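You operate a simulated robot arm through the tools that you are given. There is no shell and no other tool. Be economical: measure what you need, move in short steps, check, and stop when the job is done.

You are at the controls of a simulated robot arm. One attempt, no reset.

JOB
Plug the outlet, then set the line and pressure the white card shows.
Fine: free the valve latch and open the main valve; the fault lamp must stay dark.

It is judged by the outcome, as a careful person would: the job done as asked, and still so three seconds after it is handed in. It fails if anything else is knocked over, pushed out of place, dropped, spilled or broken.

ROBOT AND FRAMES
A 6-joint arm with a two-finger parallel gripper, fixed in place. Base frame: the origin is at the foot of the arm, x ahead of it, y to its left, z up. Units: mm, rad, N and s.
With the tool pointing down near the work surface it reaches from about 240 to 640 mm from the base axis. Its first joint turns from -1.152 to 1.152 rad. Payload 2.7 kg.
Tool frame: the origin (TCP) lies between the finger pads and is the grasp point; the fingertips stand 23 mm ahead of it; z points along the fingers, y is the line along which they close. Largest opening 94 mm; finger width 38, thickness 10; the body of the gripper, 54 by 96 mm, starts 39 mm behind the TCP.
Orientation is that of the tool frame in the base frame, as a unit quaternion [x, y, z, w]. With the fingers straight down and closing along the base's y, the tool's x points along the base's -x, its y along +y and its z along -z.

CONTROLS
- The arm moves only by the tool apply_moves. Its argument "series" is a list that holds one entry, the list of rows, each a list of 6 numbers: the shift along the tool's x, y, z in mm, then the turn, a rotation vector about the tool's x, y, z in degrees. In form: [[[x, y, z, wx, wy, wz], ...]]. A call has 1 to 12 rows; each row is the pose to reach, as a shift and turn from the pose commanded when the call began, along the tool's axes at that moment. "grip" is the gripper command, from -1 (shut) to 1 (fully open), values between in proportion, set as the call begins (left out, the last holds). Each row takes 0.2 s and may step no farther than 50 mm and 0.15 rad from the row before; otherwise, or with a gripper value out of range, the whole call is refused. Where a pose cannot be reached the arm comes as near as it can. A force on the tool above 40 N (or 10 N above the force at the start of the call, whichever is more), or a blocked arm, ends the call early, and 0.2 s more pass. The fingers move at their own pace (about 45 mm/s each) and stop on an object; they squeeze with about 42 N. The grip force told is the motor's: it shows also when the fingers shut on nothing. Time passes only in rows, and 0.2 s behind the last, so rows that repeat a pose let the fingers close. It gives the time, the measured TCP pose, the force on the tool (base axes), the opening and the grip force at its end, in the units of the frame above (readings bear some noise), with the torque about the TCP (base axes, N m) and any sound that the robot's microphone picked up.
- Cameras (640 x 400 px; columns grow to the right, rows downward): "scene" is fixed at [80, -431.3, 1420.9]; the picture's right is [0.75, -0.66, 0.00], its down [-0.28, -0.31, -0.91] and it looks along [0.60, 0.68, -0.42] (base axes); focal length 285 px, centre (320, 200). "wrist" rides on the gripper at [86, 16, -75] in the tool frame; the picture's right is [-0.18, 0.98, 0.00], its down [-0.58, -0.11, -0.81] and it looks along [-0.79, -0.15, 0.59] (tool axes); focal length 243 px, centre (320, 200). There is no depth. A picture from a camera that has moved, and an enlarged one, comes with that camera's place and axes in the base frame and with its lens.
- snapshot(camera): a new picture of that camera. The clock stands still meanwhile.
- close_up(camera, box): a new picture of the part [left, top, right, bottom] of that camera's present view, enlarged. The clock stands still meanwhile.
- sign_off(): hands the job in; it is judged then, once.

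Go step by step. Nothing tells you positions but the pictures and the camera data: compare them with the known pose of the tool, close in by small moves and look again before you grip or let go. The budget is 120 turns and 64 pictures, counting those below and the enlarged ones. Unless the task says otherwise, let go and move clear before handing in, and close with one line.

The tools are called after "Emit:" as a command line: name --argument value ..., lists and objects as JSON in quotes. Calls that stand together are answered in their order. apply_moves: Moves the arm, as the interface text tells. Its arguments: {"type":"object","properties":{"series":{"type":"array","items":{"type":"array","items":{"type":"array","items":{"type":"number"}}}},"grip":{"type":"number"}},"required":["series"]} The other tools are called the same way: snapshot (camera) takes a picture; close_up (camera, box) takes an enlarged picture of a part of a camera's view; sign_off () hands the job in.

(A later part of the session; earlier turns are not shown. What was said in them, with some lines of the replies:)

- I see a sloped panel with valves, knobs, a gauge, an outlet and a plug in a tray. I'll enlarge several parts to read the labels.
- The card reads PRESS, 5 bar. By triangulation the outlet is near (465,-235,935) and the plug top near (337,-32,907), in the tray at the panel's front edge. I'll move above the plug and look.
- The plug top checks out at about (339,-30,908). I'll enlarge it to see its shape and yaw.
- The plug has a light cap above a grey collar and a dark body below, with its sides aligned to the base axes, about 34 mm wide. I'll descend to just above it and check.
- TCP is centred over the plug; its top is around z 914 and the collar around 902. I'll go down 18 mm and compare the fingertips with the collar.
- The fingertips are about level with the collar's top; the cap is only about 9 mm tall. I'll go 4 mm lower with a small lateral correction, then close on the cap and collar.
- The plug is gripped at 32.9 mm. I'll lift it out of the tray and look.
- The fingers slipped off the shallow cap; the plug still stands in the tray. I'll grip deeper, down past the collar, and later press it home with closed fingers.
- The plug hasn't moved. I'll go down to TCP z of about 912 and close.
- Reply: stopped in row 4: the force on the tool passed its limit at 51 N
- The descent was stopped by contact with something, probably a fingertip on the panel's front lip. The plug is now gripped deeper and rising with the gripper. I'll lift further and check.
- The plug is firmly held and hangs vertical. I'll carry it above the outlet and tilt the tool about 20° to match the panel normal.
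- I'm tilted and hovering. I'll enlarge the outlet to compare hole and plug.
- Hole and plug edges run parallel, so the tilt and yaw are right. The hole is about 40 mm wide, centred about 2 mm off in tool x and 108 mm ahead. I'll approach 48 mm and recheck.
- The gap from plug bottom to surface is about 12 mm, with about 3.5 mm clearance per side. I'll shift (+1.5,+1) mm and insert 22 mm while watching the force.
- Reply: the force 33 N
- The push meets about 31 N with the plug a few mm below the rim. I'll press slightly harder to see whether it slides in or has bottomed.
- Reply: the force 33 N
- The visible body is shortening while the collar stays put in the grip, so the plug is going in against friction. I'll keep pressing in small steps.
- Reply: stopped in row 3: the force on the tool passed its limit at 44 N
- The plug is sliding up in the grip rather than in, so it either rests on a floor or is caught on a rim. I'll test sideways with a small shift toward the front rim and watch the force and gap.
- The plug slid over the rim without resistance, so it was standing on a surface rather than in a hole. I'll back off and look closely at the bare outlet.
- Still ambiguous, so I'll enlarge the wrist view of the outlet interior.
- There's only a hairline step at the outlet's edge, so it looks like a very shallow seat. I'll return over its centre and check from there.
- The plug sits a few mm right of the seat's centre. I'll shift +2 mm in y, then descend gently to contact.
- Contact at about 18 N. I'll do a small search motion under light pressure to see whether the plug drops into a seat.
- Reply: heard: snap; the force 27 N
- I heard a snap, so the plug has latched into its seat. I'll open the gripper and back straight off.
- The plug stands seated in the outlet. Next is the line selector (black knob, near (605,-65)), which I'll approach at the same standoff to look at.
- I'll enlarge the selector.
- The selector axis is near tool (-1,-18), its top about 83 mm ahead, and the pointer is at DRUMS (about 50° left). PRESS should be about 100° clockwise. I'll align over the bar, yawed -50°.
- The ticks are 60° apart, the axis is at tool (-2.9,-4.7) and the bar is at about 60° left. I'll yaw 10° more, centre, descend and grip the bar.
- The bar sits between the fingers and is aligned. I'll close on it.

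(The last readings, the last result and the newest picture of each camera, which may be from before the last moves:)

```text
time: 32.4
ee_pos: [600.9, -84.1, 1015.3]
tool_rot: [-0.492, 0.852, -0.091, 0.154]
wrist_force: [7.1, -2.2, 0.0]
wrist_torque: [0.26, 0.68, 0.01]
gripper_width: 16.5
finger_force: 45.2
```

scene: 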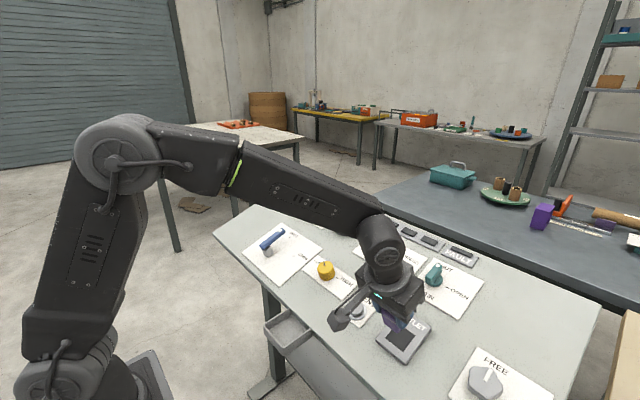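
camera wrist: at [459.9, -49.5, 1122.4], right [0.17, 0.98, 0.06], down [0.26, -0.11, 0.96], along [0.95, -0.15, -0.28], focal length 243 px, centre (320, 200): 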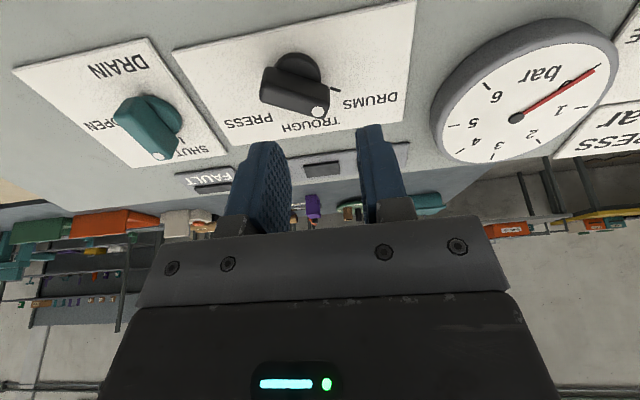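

Gripped at 16.5 mm. I'll turn clockwise toward TROUGH first, then on to PRESS.

Emit:
apply_moves --series '[[[0, 0, 0, 0, 0, 7.5], [0, 0, 0, 0, 0, 15], [0, 0, 0, 0, 0, 22.5], [0, 0, 0, 0, 0, 30], [0, 0, 0, 0, 0, 37.5], [0, 0, 0, 0, 0, 45], [0, 0, 0, 0, 0, 52.5], [0, 0, 0, 0, 0, 60]]]'

Emit:
apply_moves --series '[[[0, 0, 0, 0, 0, 7.5], [0, 0, 0, 0, 0, 15], [0, 0, 0, 0, 0, 22.5], [0, 0, 0, 0, 0, 30], [0, 0, 0, 0, 0, 37.5], [0, 0, 0, 0, 0, 45], [0, 0, 0, 0, 0, 52.5], [0, 0, 0, 0, 0, 60], [0, 0, 0, 0, 0, 60]]]'

Emit:
close_up --camera "wrist" --box '[200, 50, 440, 200]'

```text
time: 34.2
ee_pos: [600.1, -85.3, 1015.7]
tool_rot: [0.002, 0.984, -0.002, 0.18]
wrist_force: [9.7, -8.0, 0.0]
wrist_torque: [0.22, 0.58, 0.11]
gripper_width: 16.1
finger_force: 45.0
```

```text
time: 36.2
ee_pos: [600.0, -83.9, 1015.4]
tool_rot: [0.493, 0.852, 0.087, 0.155]
wrist_force: [9.9, -16.4, 0.9]
wrist_torque: [-1.39, 0.11, -0.5]
gripper_width: 16.4
finger_force: 44.7
```

```text
2.67 times, centred on (320, 125) of wrist
camera zoom: at [545.2, -1.8, 1074.4], right [0.88, 0.33, 0.33], down [-0.1, -0.55, 0.83], along [0.46, -0.76, -0.46], focal length 647 px, centre (320, 400)
```

zoom: 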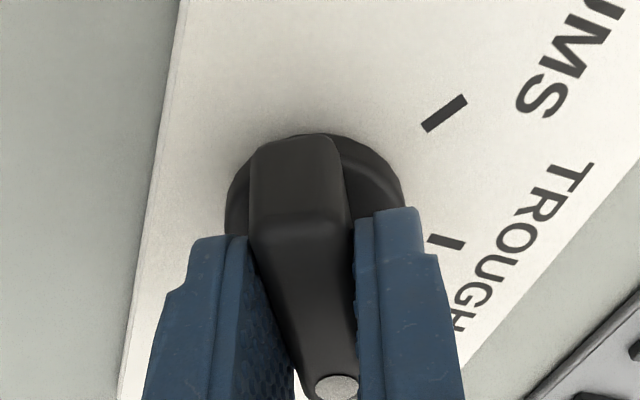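

The knob followed to the PRESS side. I'll release, lift off and look.

Emit:
apply_moves --series '[[[0, 0, 0, 0, 0, 0], [0, 0, 0, 0, 0, 0], [0, 0, 0, 0, 0, 0], [0, 0, -30, 0, 0, 0], [0, 0, -50, 0, 0, -8], [0, 0, -70, 0, 0, -16], [0, 0, -70, 0, 0, -24], [0, 0, -70, 0, 0, -32], [0, 0, -70, 0, 0, -40], [0, 0, -70, 0, 0, -48], [0, 0, -70, 0, 0, -56], [0, 0, -70, 0, 0, -60]]]' --grip -0.2

Emit:
snapshot --camera "wrist"

```text
time: 38.8
ee_pos: [575.3, -83.7, 1081.8]
tool_rot: [-0.001, 0.984, -0.001, 0.179]
wrist_force: [0.3, -0.2, 0.8]
wrist_torque: [-0.03, -0.02, 0.02]
gripper_width: 37.8
finger_force: 0.0
```

```text
20 pictures are left
camera wrist: at [466.6, -67.7, 1120.5], right [0.17, 0.98, 0.06], down [0.26, -0.1, 0.96], along [0.95, -0.15, -0.28], focal length 243 px, centre (320, 200)
```

wrist: 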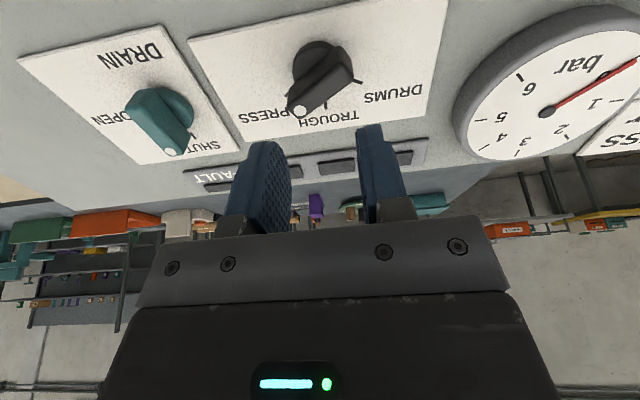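

The selector now mirrors its start position, at PRESS, and the fault lamp is dark. Next I'll move over the orange valve latch near (617,217).

Emit:
apply_moves --series '[[[0, 43, 0, 0, 0, 0], [0, 86, 0, 0, 0, 0], [0, 129, 0, 0, 0, 0], [0, 172, 0, 0, 0, 0], [0, 215, 0, 0, 0, 0], [0, 258, 0, 0, 0, 0], [0, 295, 0, 0, 0, 0], [0, 295, 0, 0, 0, 0]]]'

Emit:
snapshot --camera "wrist"

```text
time: 40.6
ee_pos: [576.3, 212.1, 1080.2]
tool_rot: [0.0, 0.984, -0.002, 0.179]
wrist_force: [0.3, 0.0, 0.3]
wrist_torque: [0.02, 0.02, 0.01]
gripper_width: 37.7
finger_force: 0.0
```

```text
19 pictures are left
camera wrist: at [467.7, 228.9, 1119.4], right [0.17, 0.98, 0.06], down [0.26, -0.11, 0.96], along [0.95, -0.15, -0.27], focal length 243 px, centre (320, 200)
```

wrist: 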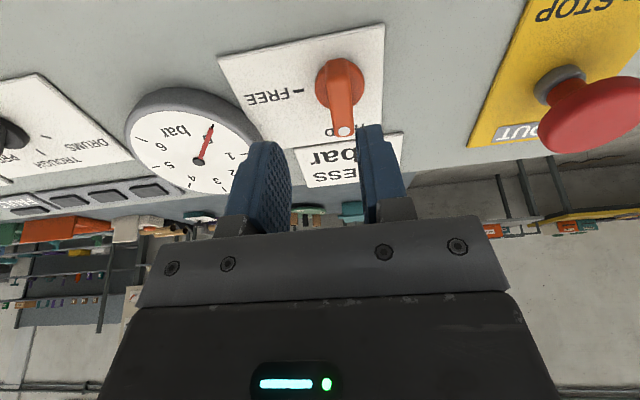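

The orange latch points straight up at HELD, with FREE about 75-90° clockwise. I'll come closer over it.

Emit:
apply_moves --series '[[[-6, 6, 15, 0, 0, 0], [-10, 12, 30, 0, 0, 0], [-10, 12, 45, 0, 0, 0], [-10, 12, 45, 0, 0, 0]]]'

Emit:
close_up --camera "wrist" --box '[200, 30, 440, 180]'

```text
time: 41.6
ee_pos: [600.1, 222.0, 1041.5]
tool_rot: [0.001, 0.984, -0.001, 0.179]
wrist_force: [-0.3, 0.0, 0.0]
wrist_torque: [0.02, 0.0, 0.0]
gripper_width: 37.7
finger_force: 0.1
```

```text
2.67 times, centred on (320, 105) of wrist
camera zoom: at [492.3, 238.5, 1080.4], right [0.17, 0.98, 0.06], down [0.26, -0.11, 0.96], along [0.95, -0.15, -0.27], focal length 647 px, centre (320, 453)
```

zoom: 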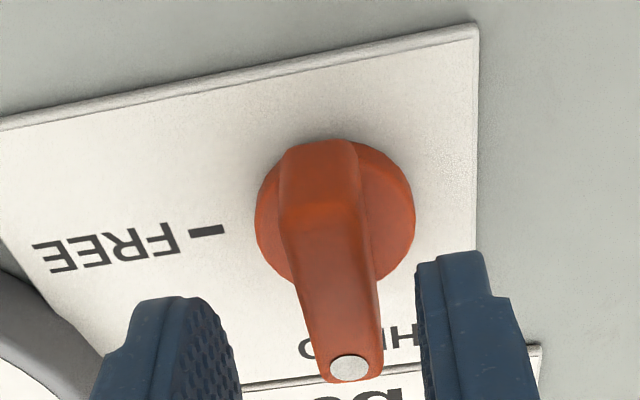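

The latch axis is at tool (-9.5,1.5) and FREE is exactly 90° clockwise. I'll centre, descend 30 mm and grip.

Emit:
apply_moves --series '[[[-9.5, 1.5, 5, 0, 0, 0], [-9.5, 1.5, 15, 0, 0, 0], [-9.5, 1.5, 24, 0, 0, 0], [-9.5, 1.5, 30, 0, 0, 0], [-9.5, 1.5, 30, 0, 0, 0]]]'

Emit:
apply_moves --series '[[[0, 0, 0, 0, 0, 0], [0, 0, 0, 0, 0, 0], [0, 0, 0, 0, 0, 0], [0, 0, 0, 0, 0, 0]]]' --grip -1

```text
time: 42.8
ee_pos: [619.0, 224.8, 1016.4]
tool_rot: [-0.001, 0.984, -0.002, 0.177]
wrist_force: [0.5, 0.3, -0.3]
wrist_torque: [0.0, -0.03, -0.01]
gripper_width: 37.5
finger_force: 0.0
```

```text
time: 43.8
ee_pos: [618.3, 226.0, 1016.1]
tool_rot: [0.0, 0.984, 0.0, 0.179]
wrist_force: [0.7, 1.9, -1.4]
wrist_torque: [0.57, -0.3, 0.09]
gripper_width: 15.7
finger_force: 44.9
```

Gripped with low side force. I'll turn it 90° clockwise to FREE.

Emit:
apply_moves --series '[[[0, 0, 0, 0, 0, 7.5], [0, 0, 0, 0, 0, 15], [0, 0, 0, 0, 0, 22.5], [0, 0, 0, 0, 0, 30], [0, 0, 0, 0, 0, 37.5], [0, 0, 0, 0, 0, 45], [0, 0, 0, 0, 0, 52.5], [0, 0, 0, 0, 0, 60], [0, 0, 0, 0, 0, 67.5], [0, 0, 0, 0, 0, 75], [0, 0, 0, 0, 0, 82.5], [0, 0, 0, 0, 0, 90]]]'

Emit:
close_up --camera "wrist" --box '[200, 50, 440, 200]'

```text
time: 46.0
ee_pos: [616.2, 220.1, 1015.5]
tool_rot: [0.589, 0.791, 0.096, 0.14]
wrist_force: [-5.7, -3.8, 5.9]
wrist_torque: [0.24, 1.43, 0.11]
gripper_width: 16.0
finger_force: 44.6
stopped in row 10: the force on the tool passed its limit at 41 N (the readings are from after the stop); the commanded pose is now the measured one
```

```text
2.67 times, centred on (320, 125) of wrist
camera zoom: at [582.8, 309.2, 1080.9], right [0.94, 0.11, 0.33], down [-0.21, -0.58, 0.79], along [0.27, -0.81, -0.52], focal length 647 px, centre (320, 400)
```

zoom: 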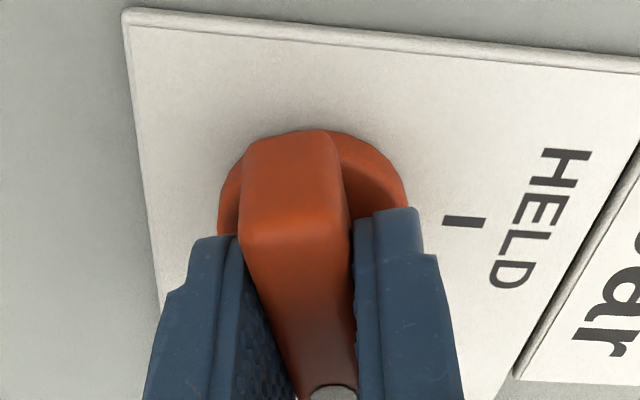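

It stopped at 73° on side force, which has now relaxed. I'll do the remaining 17° from here.

Emit:
apply_moves --series '[[[0, 0, 0, 0, 0, 4], [0, 0, 0, 0, 0, 8], [0, 0, 0, 0, 0, 12], [0, 0, 0, 0, 0, 16], [0, 0, 0, 0, 0, 17]]]'

```text
time: 47.2
ee_pos: [615.7, 220.6, 1015.0]
tool_rot: [0.699, 0.695, 0.113, 0.124]
wrist_force: [-27.0, -11.9, 13.5]
wrist_torque: [-0.9, 1.3, 0.48]
gripper_width: 16.1
finger_force: 45.2
```

It's now at 90°. I'll release, lift and look.

Emit:
apply_moves --series '[[[0, 0, 0, 0, 0, 0], [0, 0, 0, 0, 0, 0], [0, 0, 0, 0, 0, 0], [0, 0, -20, 0, 0, 0], [0, 0, -45, 0, 0, -8], [0, 0, -70, 0, 0, -16], [0, 0, -75, 0, 0, -24], [0, 0, -75, 0, 0, -32], [0, 0, -75, 0, 0, -40], [0, 0, -75, 0, 0, -48], [0, 0, -75, 0, 0, -56], [0, 0, -75, 0, 0, -64]]]' --grip -0.2

Emit:
apply_moves --series '[[[0, 0, 0, 0, 0, -8], [0, 0, 0, 0, 0, -16], [0, 0, 0, 0, 0, -24], [0, 0, 0, 0, 0, -26]]]'

Emit:
snapshot --camera "wrist"

```text
time: 49.8
ee_pos: [590.9, 222.6, 1084.0]
tool_rot: [0.223, 0.96, 0.033, 0.168]
wrist_force: [0.2, 0.3, 0.4]
wrist_torque: [-0.01, -0.01, 0.01]
gripper_width: 37.5
finger_force: 0.1
```

```text
time: 50.8
ee_pos: [591.9, 222.2, 1084.5]
tool_rot: [0.002, 0.985, -0.006, 0.17]
wrist_force: [-0.5, 0.1, -0.1]
wrist_torque: [-0.02, 0.01, -0.03]
gripper_width: 37.5
finger_force: 0.1
```

```text
16 pictures are left
camera wrist: at [485.3, 239.3, 1126.2], right [0.18, 0.98, 0.05], down [0.28, -0.1, 0.96], along [0.94, -0.16, -0.29], focal length 243 px, centre (320, 200)
```

wrist: 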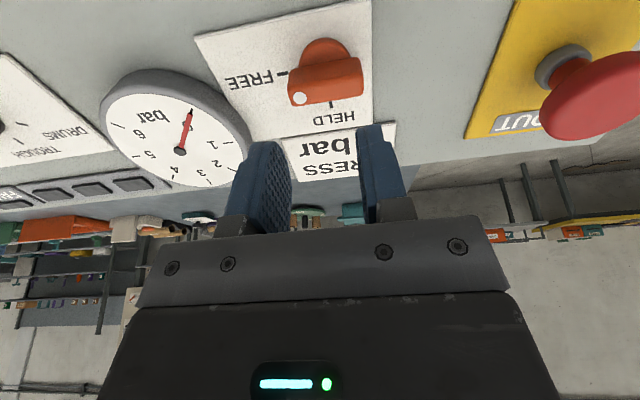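

The latch reads FREE. Next is the main valve lever; its hub is near (434,196) and it points upslope, with OPEN about 60° clockwise. I'll move above it.

Emit:
apply_moves --series '[[[42, -6, -10, 0, -0.4, 0], [84, -12, -10, 0, -0.4, 0], [126, -19, -10, 0, -0.4, 0], [167, -26, -10, 0, -0.4, 0], [167, -26, -10, 0, -0.4, 0]]]'

Emit:
snapshot --camera "wrist"

```text
time: 52.0
ee_pos: [429.9, 195.4, 1040.4]
tool_rot: [0.004, 0.985, -0.006, 0.174]
wrist_force: [-0.3, 0.0, 0.1]
wrist_torque: [-0.02, -0.02, 0.01]
gripper_width: 37.4
finger_force: 0.0
```

```text
15 pictures are left
camera wrist: at [323.5, 212.2, 1079.6], right [0.18, 0.98, 0.05], down [0.27, -0.1, 0.96], along [0.95, -0.16, -0.28], focal length 243 px, centre (320, 200)
```

wrist: 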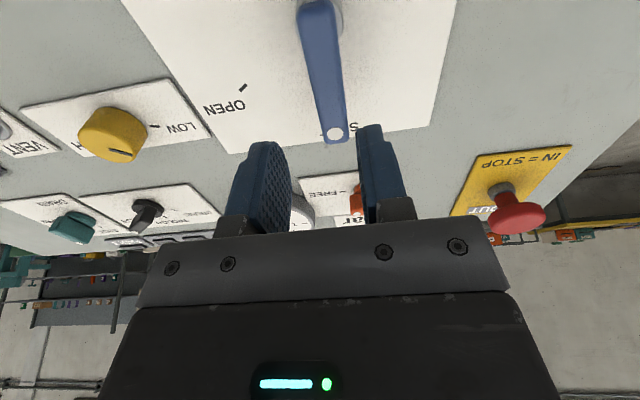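

The lever runs along tool x with its tip near (-29,6.5). I'll come down around it at (-13,7) and check.

Emit:
apply_moves --series '[[[-13, 7, 15, 0, 0, 0], [-13, 7, 30, 0, 0, 0], [-13, 7, 40, 0, 0, 0], [-13, 7, 40, 0, 0, 0]]]'

Emit:
close_up --camera "wrist" --box '[160, 0, 480, 200]'

```text
time: 53.0
ee_pos: [457.7, 202.7, 1005.9]
tool_rot: [0.004, 0.985, -0.006, 0.174]
wrist_force: [-0.1, 0.4, 0.0]
wrist_torque: [0.0, 0.01, 0.0]
gripper_width: 37.7
finger_force: 0.1
```

```text
2.00 times, centred on (320, 100) of wrist
camera zoom: at [350.6, 220.0, 1045.3], right [0.18, 0.98, 0.05], down [0.27, -0.1, 0.96], along [0.95, -0.16, -0.28], focal length 485 px, centre (320, 400)
```

zoom: 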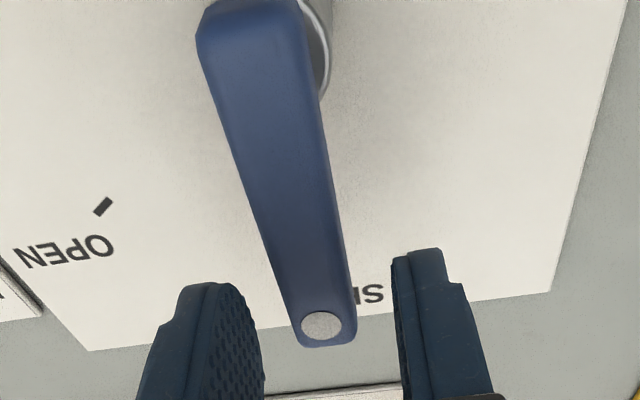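

Aligned; I'll shift 2 mm, lower 20 mm and grip the lever.

Emit:
apply_moves --series '[[[0, -2, 8, 0, 0, 0], [0, -2, 15, 0, 0, 0], [0, -2, 20, 0, 0, 0], [0, -2, 20, 0, 0, 0]]]'

Emit:
apply_moves --series '[[[0, 0, 0, 0, 0, 0], [0, 0, 0, 0, 0, 0], [0, 0, 0, 0, 0, 0], [0, 0, 0, 0, 0, 0]]]' --grip -1

```text
time: 54.0
ee_pos: [464.4, 201.5, 988.3]
tool_rot: [0.004, 0.985, -0.006, 0.174]
wrist_force: [-1.1, 0.0, 0.3]
wrist_torque: [0.0, -0.01, 0.01]
gripper_width: 37.6
finger_force: 0.0
```

```text
time: 55.0
ee_pos: [465.0, 200.8, 987.3]
tool_rot: [0.002, 0.985, -0.006, 0.174]
wrist_force: [0.5, -9.9, 0.5]
wrist_torque: [0.35, 0.01, 0.64]
gripper_width: 19.7
finger_force: 44.6
```

Gripped at 19.7 mm. I'll swing it along the arc, first 30°.

Emit:
apply_moves --series '[[[0.4, -6.4, 0, 0, 0, 7.5], [1.7, -12.7, 0, 0, 0, 15], [3.7, -18.8, 0, 0, 0, 22.5], [6.6, -24.5, 0, 0, 0, 30], [6.6, -24.5, 0, 0, 0, 30]]]'

```text
time: 56.2
ee_pos: [458.6, 175.5, 984.7]
tool_rot: [0.259, 0.95, 0.039, 0.17]
wrist_force: [19.4, -16.2, -8.5]
wrist_torque: [-1.02, -0.74, -0.14]
gripper_width: 20.1
finger_force: 45.5
```

The lever is following, with moderate side force. On to the second half, slightly farther out.

Emit:
apply_moves --series '[[[-1, -6.6, 0, 0, 0, 7.5], [0, -13.2, 0, 0, 0, 15], [2, -19.5, 0, 0, 0, 22.5], [4.8, -25.5, 0, 0, 0, 30], [4.8, -25.5, 0, 0, 0, 30]]]'

Emit:
close_up --camera "wrist" --box '[160, 0, 480, 200]'

```text
time: 57.4
ee_pos: [441.3, 157.8, 980.3]
tool_rot: [0.494, 0.852, 0.083, 0.153]
wrist_force: [0.6, 7.5, -2.2]
wrist_torque: [0.18, 1.0, 1.03]
gripper_width: 20.0
finger_force: 45.0
```

```text
2.00 times, centred on (320, 100) of wrist
camera zoom: at [388.6, 241.8, 1039.0], right [0.89, 0.33, 0.32], down [-0.1, -0.55, 0.83], along [0.45, -0.77, -0.46], focal length 485 px, centre (320, 400)
```

zoom: 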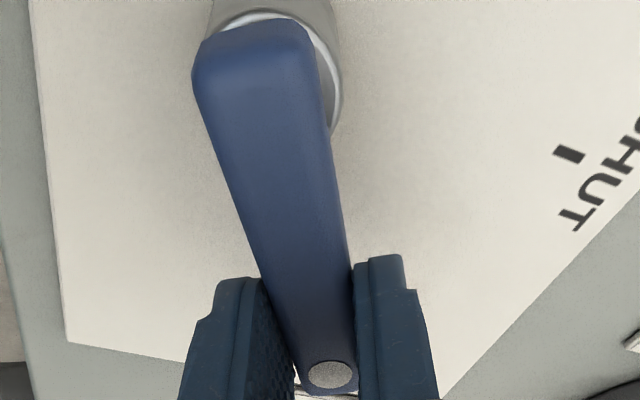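

The lever is now 60° over at OPEN. I'll release, lift and unwind the yaw.

Emit:
apply_moves --series '[[[0, 0, 0, 0, 0, 0], [0, 0, 0, 0, 0, 0], [0, 0, 0, 0, 0, 0], [0, 0, -20, 0, 0, 0], [0, 0, -45, 0, 0, -8], [0, 0, -65, 0, 0, -16], [0, 0, -65, 0, 0, -24], [0, 0, -65, 0, 0, -32], [0, 0, -65, 0, 0, -40], [0, 0, -65, 0, 0, -48], [0, 0, -65, 0, 0, -56], [0, 0, -65, 0, 0, -60]]]' --grip 0

Emit:
apply_moves --series '[[[-8, -40, 0, 0, 0, 0], [-16, -80, 0, 0, 0, 0], [-24, -120, 4, 0, 0, 0], [-30, -158, 8, 0, 0, 0], [-30, -158, 8, 0, 0, 0]]]'

Emit:
snapshot --camera "wrist"

Emit:
snapshot --camera "scene"

```text
time: 60.0
ee_pos: [419.2, 158.1, 1039.5]
tool_rot: [0.001, 0.985, -0.006, 0.173]
wrist_force: [0.2, -0.5, 0.2]
wrist_torque: [0.02, 0.02, -0.01]
gripper_width: 47.0
finger_force: 0.1
```

```text
time: 61.2
ee_pos: [447.5, 0.6, 1044.9]
tool_rot: [0.003, 0.985, -0.006, 0.174]
wrist_force: [0.4, -0.6, 0.6]
wrist_torque: [0.01, -0.01, 0.02]
gripper_width: 47.1
finger_force: 0.1
```

```text
12 pictures are left
camera wrist: at [341.0, 16.7, 1083.8], right [0.18, 0.98, 0.05], down [0.27, -0.1, 0.96], along [0.95, -0.16, -0.28], focal length 243 px, centre (320, 200)
```

wrist: 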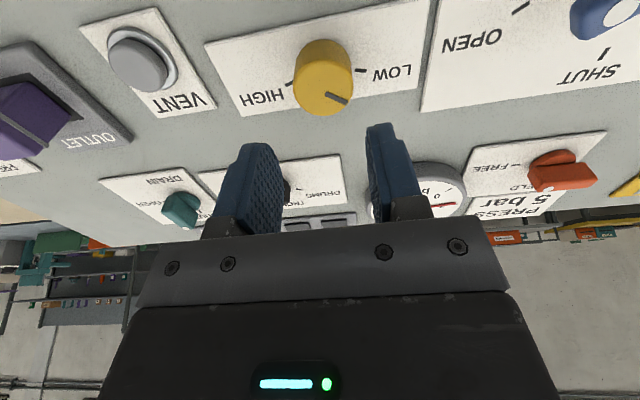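

```text
11 pictures are left
```

scene: 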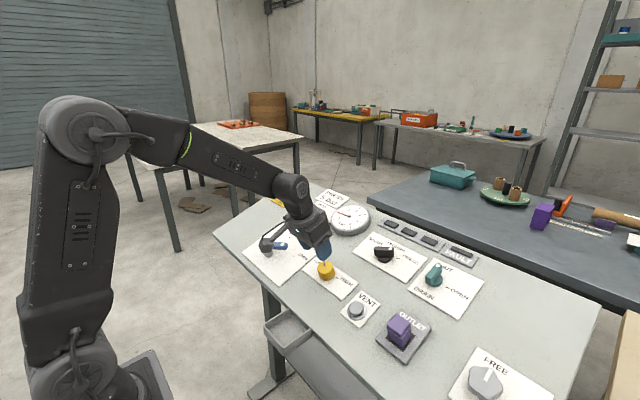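

I'll enlarge the scene at the gauge and lever.

Emit:
close_up --camera "scene" --box '[250, 190, 410, 290]'

```text
4.00 times, centred on (330, 240) of scene
camera zoom: at [80.0, -431.3, 1420.9], right [0.75, -0.66, 0.0], down [-0.28, -0.31, -0.91], along [0.6, 0.68, -0.42], focal length 1141 px, centre (280, 40)
```

zoom: 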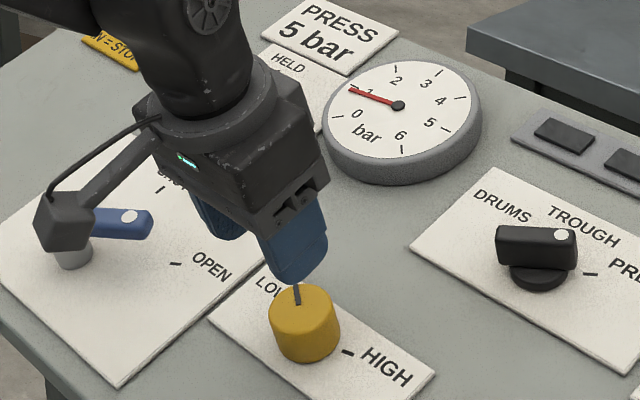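

The gauge now reads about 1 bar with the valve open, and the fault lamp is dark. The regulator knob is about 42 mm across, with its axis near tool (-6.5,0.5). I'll open wider, pre-yaw -40°, descend and grip it.

Emit:
apply_moves --series '[[[-3, 0, 10, 0, 0, -8], [-6.5, 0.5, 20, 0, 0, -16], [-6.5, 0.5, 30, 0, 0, -24], [-6.5, 0.5, 40, 0, 0, -32], [-6.5, 0.5, 48, 0, 0, -40], [-6.5, 0.5, 48, 0, 0, -40]]]' --grip 0.45

Emit:
close_up --camera "wrist" --box '[200, 30, 440, 180]'

```text
time: 62.6
ee_pos: [470.3, -0.6, 1001.8]
tool_rot: [-0.335, 0.926, -0.065, 0.161]
wrist_force: [-0.4, 0.1, -0.5]
wrist_torque: [-0.01, -0.01, 0.03]
gripper_width: 68.3
finger_force: 0.0
```

```text
2.67 times, centred on (320, 105) of wrist
camera zoom: at [372.4, -42.7, 1046.4], right [-0.46, 0.87, -0.18], down [0.21, 0.3, 0.93], along [0.87, 0.39, -0.32], focal length 647 px, centre (320, 453)
```

zoom: 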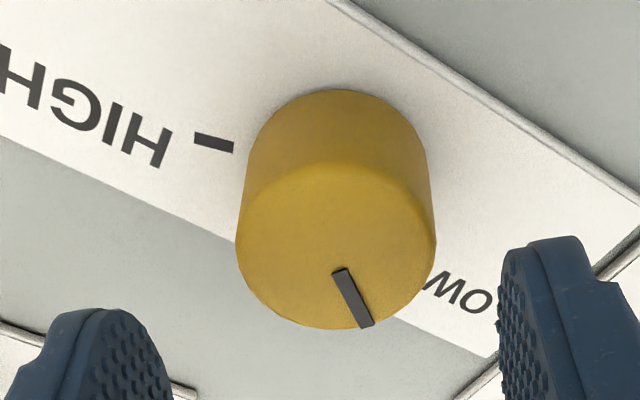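

The pointer is about 50° left of centre (1 bar), so 5 bar should be about 100° clockwise if the scale is linear. I'll centre, descend and grip.

Emit:
apply_moves --series '[[[1, 3.5, 10, 0, 0, 0], [1, 3.5, 20, 0, 0, 0], [1, 3.5, 27, 0, 0, 0], [1, 3.5, 32, 0, 0, 0], [1, 3.5, 32, 0, 0, 0]]]'

Emit:
apply_moves --series '[[[0, 0, 0, 0, 0, 0], [0, 0, 0, 0, 0, 0], [0, 0, 0, 0, 0, 0], [0, 0, 0, 0, 0, 0]]]' --grip -1

```text
time: 63.8
ee_pos: [479.7, 1.5, 970.9]
tool_rot: [-0.334, 0.926, -0.065, 0.161]
wrist_force: [0.8, -1.0, 0.1]
wrist_torque: [0.01, -0.03, 0.03]
gripper_width: 68.3
finger_force: 0.1
```

```text
time: 64.8
ee_pos: [478.9, 1.6, 971.5]
tool_rot: [-0.334, 0.926, -0.064, 0.162]
wrist_force: [-0.5, 2.9, 0.4]
wrist_torque: [0.7, 0.64, 0.24]
gripper_width: 40.9
finger_force: 45.2
```

Gripped at 40.9 mm with little side force. I'll turn 80° first, then read the gauge.

Emit:
apply_moves --series '[[[0, 0, 0, 0, 0, 8], [0, 0, 0, 0, 0, 16], [0, 0, 0, 0, 0, 24], [0, 0, 0, 0, 0, 32], [0, 0, 0, 0, 0, 40], [0, 0, 0, 0, 0, 48], [0, 0, 0, 0, 0, 56], [0, 0, 0, 0, 0, 64], [0, 0, 0, 0, 0, 72], [0, 0, 0, 0, 0, 80], [0, 0, 0, 0, 0, 80]]]'

Emit:
close_up --camera "scene" --box '[280, 195, 408, 275]'

```text
time: 67.2
ee_pos: [478.3, -2.1, 971.0]
tool_rot: [0.342, 0.923, 0.053, 0.165]
wrist_force: [-5.2, -32.7, 8.9]
wrist_torque: [-1.4, 0.51, -0.46]
gripper_width: 40.3
finger_force: 45.2
```

```text
5.00 times, centred on (344, 235) of scene
camera zoom: at [79.8, -432.2, 1420.6], right [0.75, -0.66, 0.0], down [-0.28, -0.31, -0.91], along [0.6, 0.68, -0.41], focal length 1426 px, centre (200, 25)
```

zoom: 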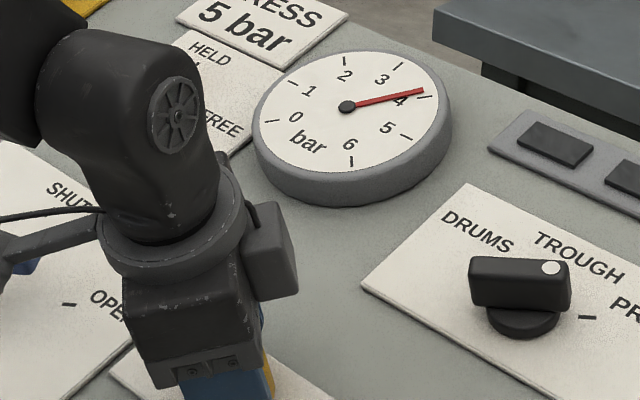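

The gauge reads about 3.85 bar after 80°, so about 30° more is needed. I'll ease the side force and continue.

Emit:
apply_moves --series '[[[-1, -1.2, 0, 0, 0, 0], [-1.6, -1.9, 0, 0, 0, 7], [-1.6, -1.9, 0, 0, 0, 14], [-1.6, -1.9, 0, 0, 0, 21], [-1.6, -1.9, 0, 0, 0, 28], [-1.6, -1.9, 0, 0, 0, 28]]]'

Emit:
close_up --camera "scene" --box '[326, 200, 374, 230]'

```text
time: 68.6
ee_pos: [477.6, -1.7, 970.5]
tool_rot: [0.556, 0.814, 0.09, 0.144]
wrist_force: [-17.7, -18.5, 8.7]
wrist_torque: [-0.96, 0.61, -0.27]
gripper_width: 40.7
finger_force: 44.4
```

```text
13.33 times, centred on (350, 215) of scene
camera zoom: at [79.4, -431.8, 1420.7], right [0.75, -0.66, 0.0], down [-0.27, -0.31, -0.91], along [0.6, 0.68, -0.41], focal length 3804 px, centre (-80, 0)
```

zoom: 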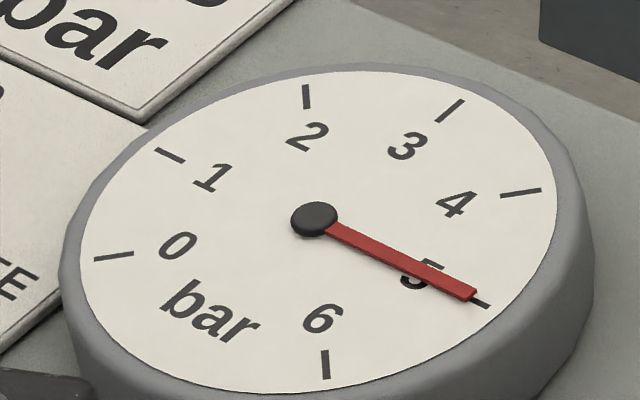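

The needle sits at about 5.0 bar. I'll release, lift and unwind, then verify.

Emit:
apply_moves --series '[[[0, 0, 0, 0, 0, 0], [0, 0, 0, 0, 0, 0], [0, 0, 0, 0, 0, 0], [0, 0, -20, 0, 0, 0], [0, 0, -45, 0, 0, -8], [0, 0, -75, 0, 0, -16], [0, 0, -100, 0, 0, -24], [0, 0, -100, 0, 0, -32], [0, 0, -100, 0, 0, -40], [0, 0, -100, 0, 0, -48], [0, 0, -100, 0, 0, -56], [0, 0, -100, 0, 0, -64]]]' --grip 0.45

Emit:
apply_moves --series '[[[0, 0, -30, 0, 0, 0], [0, 0, -70, 0, 0, 0], [0, 0, -110, 0, 0, 0], [0, 0, -110, 0, 0, 0]]]'

Emit:
close_up --camera "scene" --box '[326, 200, 374, 230]'

Emit:
snapshot --camera "scene"

```text
time: 71.2
ee_pos: [445.2, 0.5, 1065.3]
tool_rot: [0.036, 0.984, 0.0, 0.174]
wrist_force: [-0.3, 0.3, -0.2]
wrist_torque: [0.0, 0.03, 0.04]
gripper_width: 67.9
finger_force: 0.0
```

```text
time: 72.2
ee_pos: [408.3, 2.1, 1168.5]
tool_rot: [0.037, 0.984, 0.0, 0.174]
wrist_force: [0.2, -0.3, 0.6]
wrist_torque: [0.02, 0.0, -0.01]
gripper_width: 68.0
finger_force: 0.1
```

```text
13.33 times, centred on (350, 215) of scene
camera zoom: at [80.0, -431.3, 1420.9], right [0.75, -0.66, 0.0], down [-0.28, -0.31, -0.91], along [0.6, 0.68, -0.42], focal length 3804 px, centre (-80, 0)
```

zoom: 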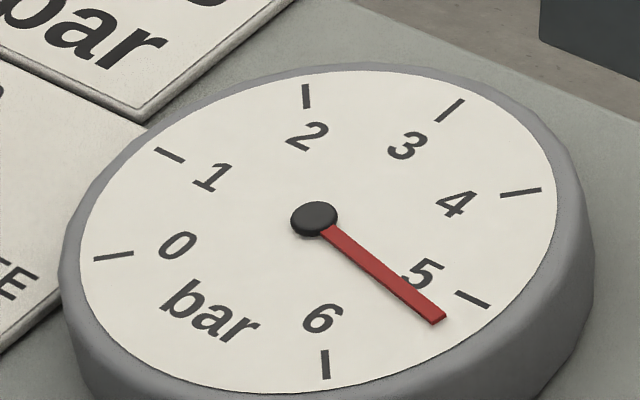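

```text
5 pictures are left
```

scene: 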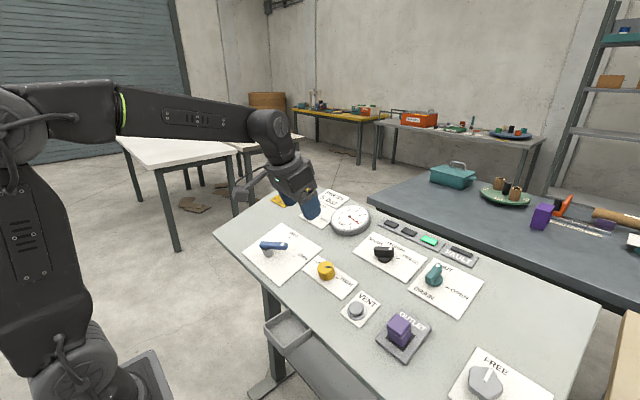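

The needle settled at about 5.3 after a lag; the PRESS lamp is green and the fault lamp is dark. That's about 25°/bar, so I need about -7.7°. I'll go back down and regrip the knob.

Emit:
apply_moves --series '[[[1, -1, 45, 0, 0, 0], [1, -1, 90, 0, 0, 0], [1, -1, 135, 0, 0, 0], [1, -1, 170, 0, 0, 0], [1, -1, 195, 0, 0, 0], [1, -1, 209, 0, 0, 0], [1, -1, 209, 0, 0, 0]]]'

Emit:
apply_moves --series '[[[0, 0, 0, 0, 0, 0], [0, 0, 0, 0, 0, 0], [0, 0, 0, 0, 0, 0], [0, 0, 0, 0, 0, 0]]]' --grip -1

Emit:
apply_moves --series '[[[0, 0, 0, 0, 0, -4], [0, 0, 0, 0, 0, -7.7], [0, 0, 0, 0, 0, -7.7], [0, 0, 0, 0, 0, -7.7], [0, 0, 0, 0, 0, -7.7], [0, 0, 0, 0, 0, -7.7], [0, 0, 0, 0, 0, -7.7], [0, 0, 0, 0, 0, -7.7], [0, 0, 0, 0, 0, -7.7], [0, 0, 0, 0, 0, -7.7], [0, 0, 0, 0, 0, -7.7], [0, 0, 0, 0, 0, -7.7]]]'

Emit:
close_up --camera "scene" --box '[326, 200, 374, 230]'

```text
time: 73.8
ee_pos: [477.9, -2.7, 972.3]
tool_rot: [0.038, 0.984, 0.0, 0.173]
wrist_force: [-0.1, -0.3, -0.1]
wrist_torque: [0.02, 0.02, -0.01]
gripper_width: 68.1
finger_force: 0.0
```

```text
time: 74.8
ee_pos: [477.7, 0.4, 972.1]
tool_rot: [0.037, 0.984, 0.001, 0.174]
wrist_force: [-1.3, 31.3, -4.9]
wrist_torque: [1.28, -0.13, 0.38]
gripper_width: 41.6
finger_force: 44.8
```

```text
time: 77.4
ee_pos: [477.9, -0.7, 972.3]
tool_rot: [-0.03, 0.984, -0.011, 0.173]
wrist_force: [-6.2, 28.5, 3.9]
wrist_torque: [0.97, 0.78, 0.3]
gripper_width: 41.4
finger_force: 44.5
```

```text
13.33 times, centred on (350, 215) of scene
camera zoom: at [79.8, -430.5, 1421.1], right [0.75, -0.66, 0.0], down [-0.28, -0.31, -0.91], along [0.6, 0.68, -0.42], focal length 3804 px, centre (-80, 0)
```

zoom: 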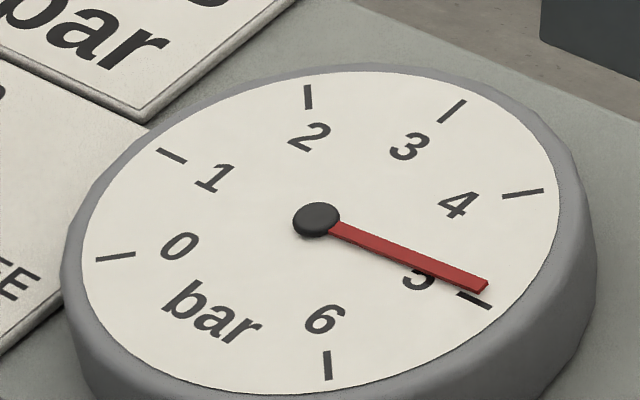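

It reads about 4.93. I'll add 1.4° while relieving the side load, wait, release, and recheck.

Emit:
apply_moves --series '[[[0, 1, 0, 0, 0, 0], [0, 2, 0, 0, 0, 1.4], [0, 2, 0, 0, 0, 1.4], [0, 2, 0, 0, 0, 1.4], [0, 2, 0, 0, 0, 1.4]]]'

Emit:
apply_moves --series '[[[0, 0, 0, 0, 0, 0], [0, 0, 0, 0, 0, 0], [0, 0, 0, 0, 0, 0], [0, 0, 0, 0, 0, 0], [0, 0, -15, 0, 0, 0], [0, 0, -40, 0, 0, 0], [0, 0, -60, 0, 0, 0], [0, 0, -60, 0, 0, 0], [0, 0, -60, 0, 0, 0], [0, 0, -60, 0, 0, 0]]]' --grip 0.45

Emit:
close_up --camera "scene" --box '[326, 200, 374, 230]'

```text
time: 78.6
ee_pos: [479.0, -0.0, 972.0]
tool_rot: [-0.017, 0.985, -0.009, 0.174]
wrist_force: [-5.3, 18.5, 1.2]
wrist_torque: [0.72, 0.22, 0.2]
gripper_width: 41.5
finger_force: 45.0
```

```text
time: 80.8
ee_pos: [457.3, 0.9, 1028.1]
tool_rot: [-0.017, 0.985, -0.01, 0.174]
wrist_force: [-0.3, 0.7, 0.9]
wrist_torque: [0.03, 0.0, -0.02]
gripper_width: 68.2
finger_force: 0.2
```

```text
13.33 times, centred on (350, 215) of scene
camera zoom: at [80.0, -431.3, 1420.9], right [0.75, -0.66, 0.0], down [-0.28, -0.31, -0.91], along [0.6, 0.68, -0.42], focal length 3804 px, centre (-80, 0)
```

zoom: 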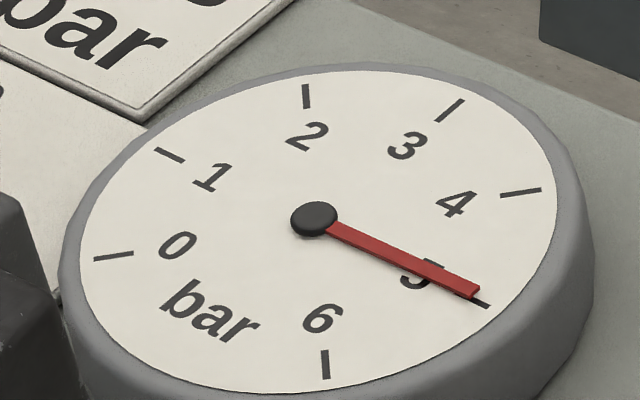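

The gauge reads 5.0 bar after release. I'll move clear and take a last look.

Emit:
apply_moves --series '[[[0, 0, -45, 0, 0, 0], [0, 0, -90, 0, 0, 0], [0, 0, -135, 0, 0, 0], [0, 0, -135, 0, 0, 0], [0, 0, -135, 0, 0, 0]]]'

Emit:
close_up --camera "scene" --box '[210, 170, 530, 370]'

```text
time: 82.0
ee_pos: [414.4, 4.3, 1153.7]
tool_rot: [-0.017, 0.985, -0.01, 0.174]
wrist_force: [-0.7, -0.7, 0.4]
wrist_torque: [0.0, -0.01, 0.01]
gripper_width: 68.1
finger_force: 0.1
```

```text
2.00 times, centred on (370, 270) of scene
camera zoom: at [80.0, -431.3, 1420.9], right [0.75, -0.66, 0.0], down [-0.28, -0.31, -0.91], along [0.6, 0.68, -0.42], focal length 571 px, centre (220, 60)
```

zoom: 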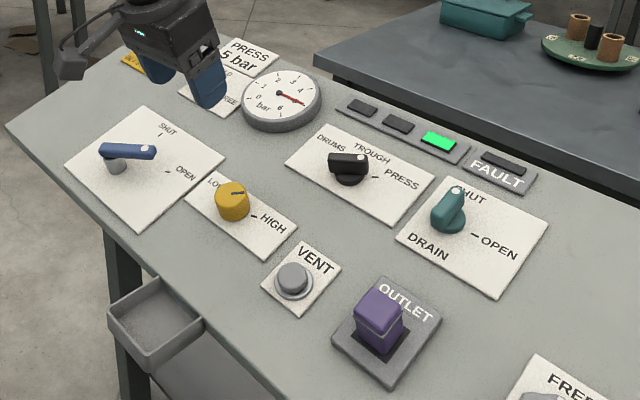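

The plug is seated in the outlet and the selector is at PRESS with its lamp green. The latch is free, the main valve is open, the gauge reads 5 bar and the fault lamp is dark. The arm is clear, so I'm handing in.

Emit:
sign_off

```text
The job is handed in.
```

The outlet is plugged, the line is set to PRESS at 5 bar with the latch freed and the main valve open, and the fault lamp was dark in the last picture before hand-in.
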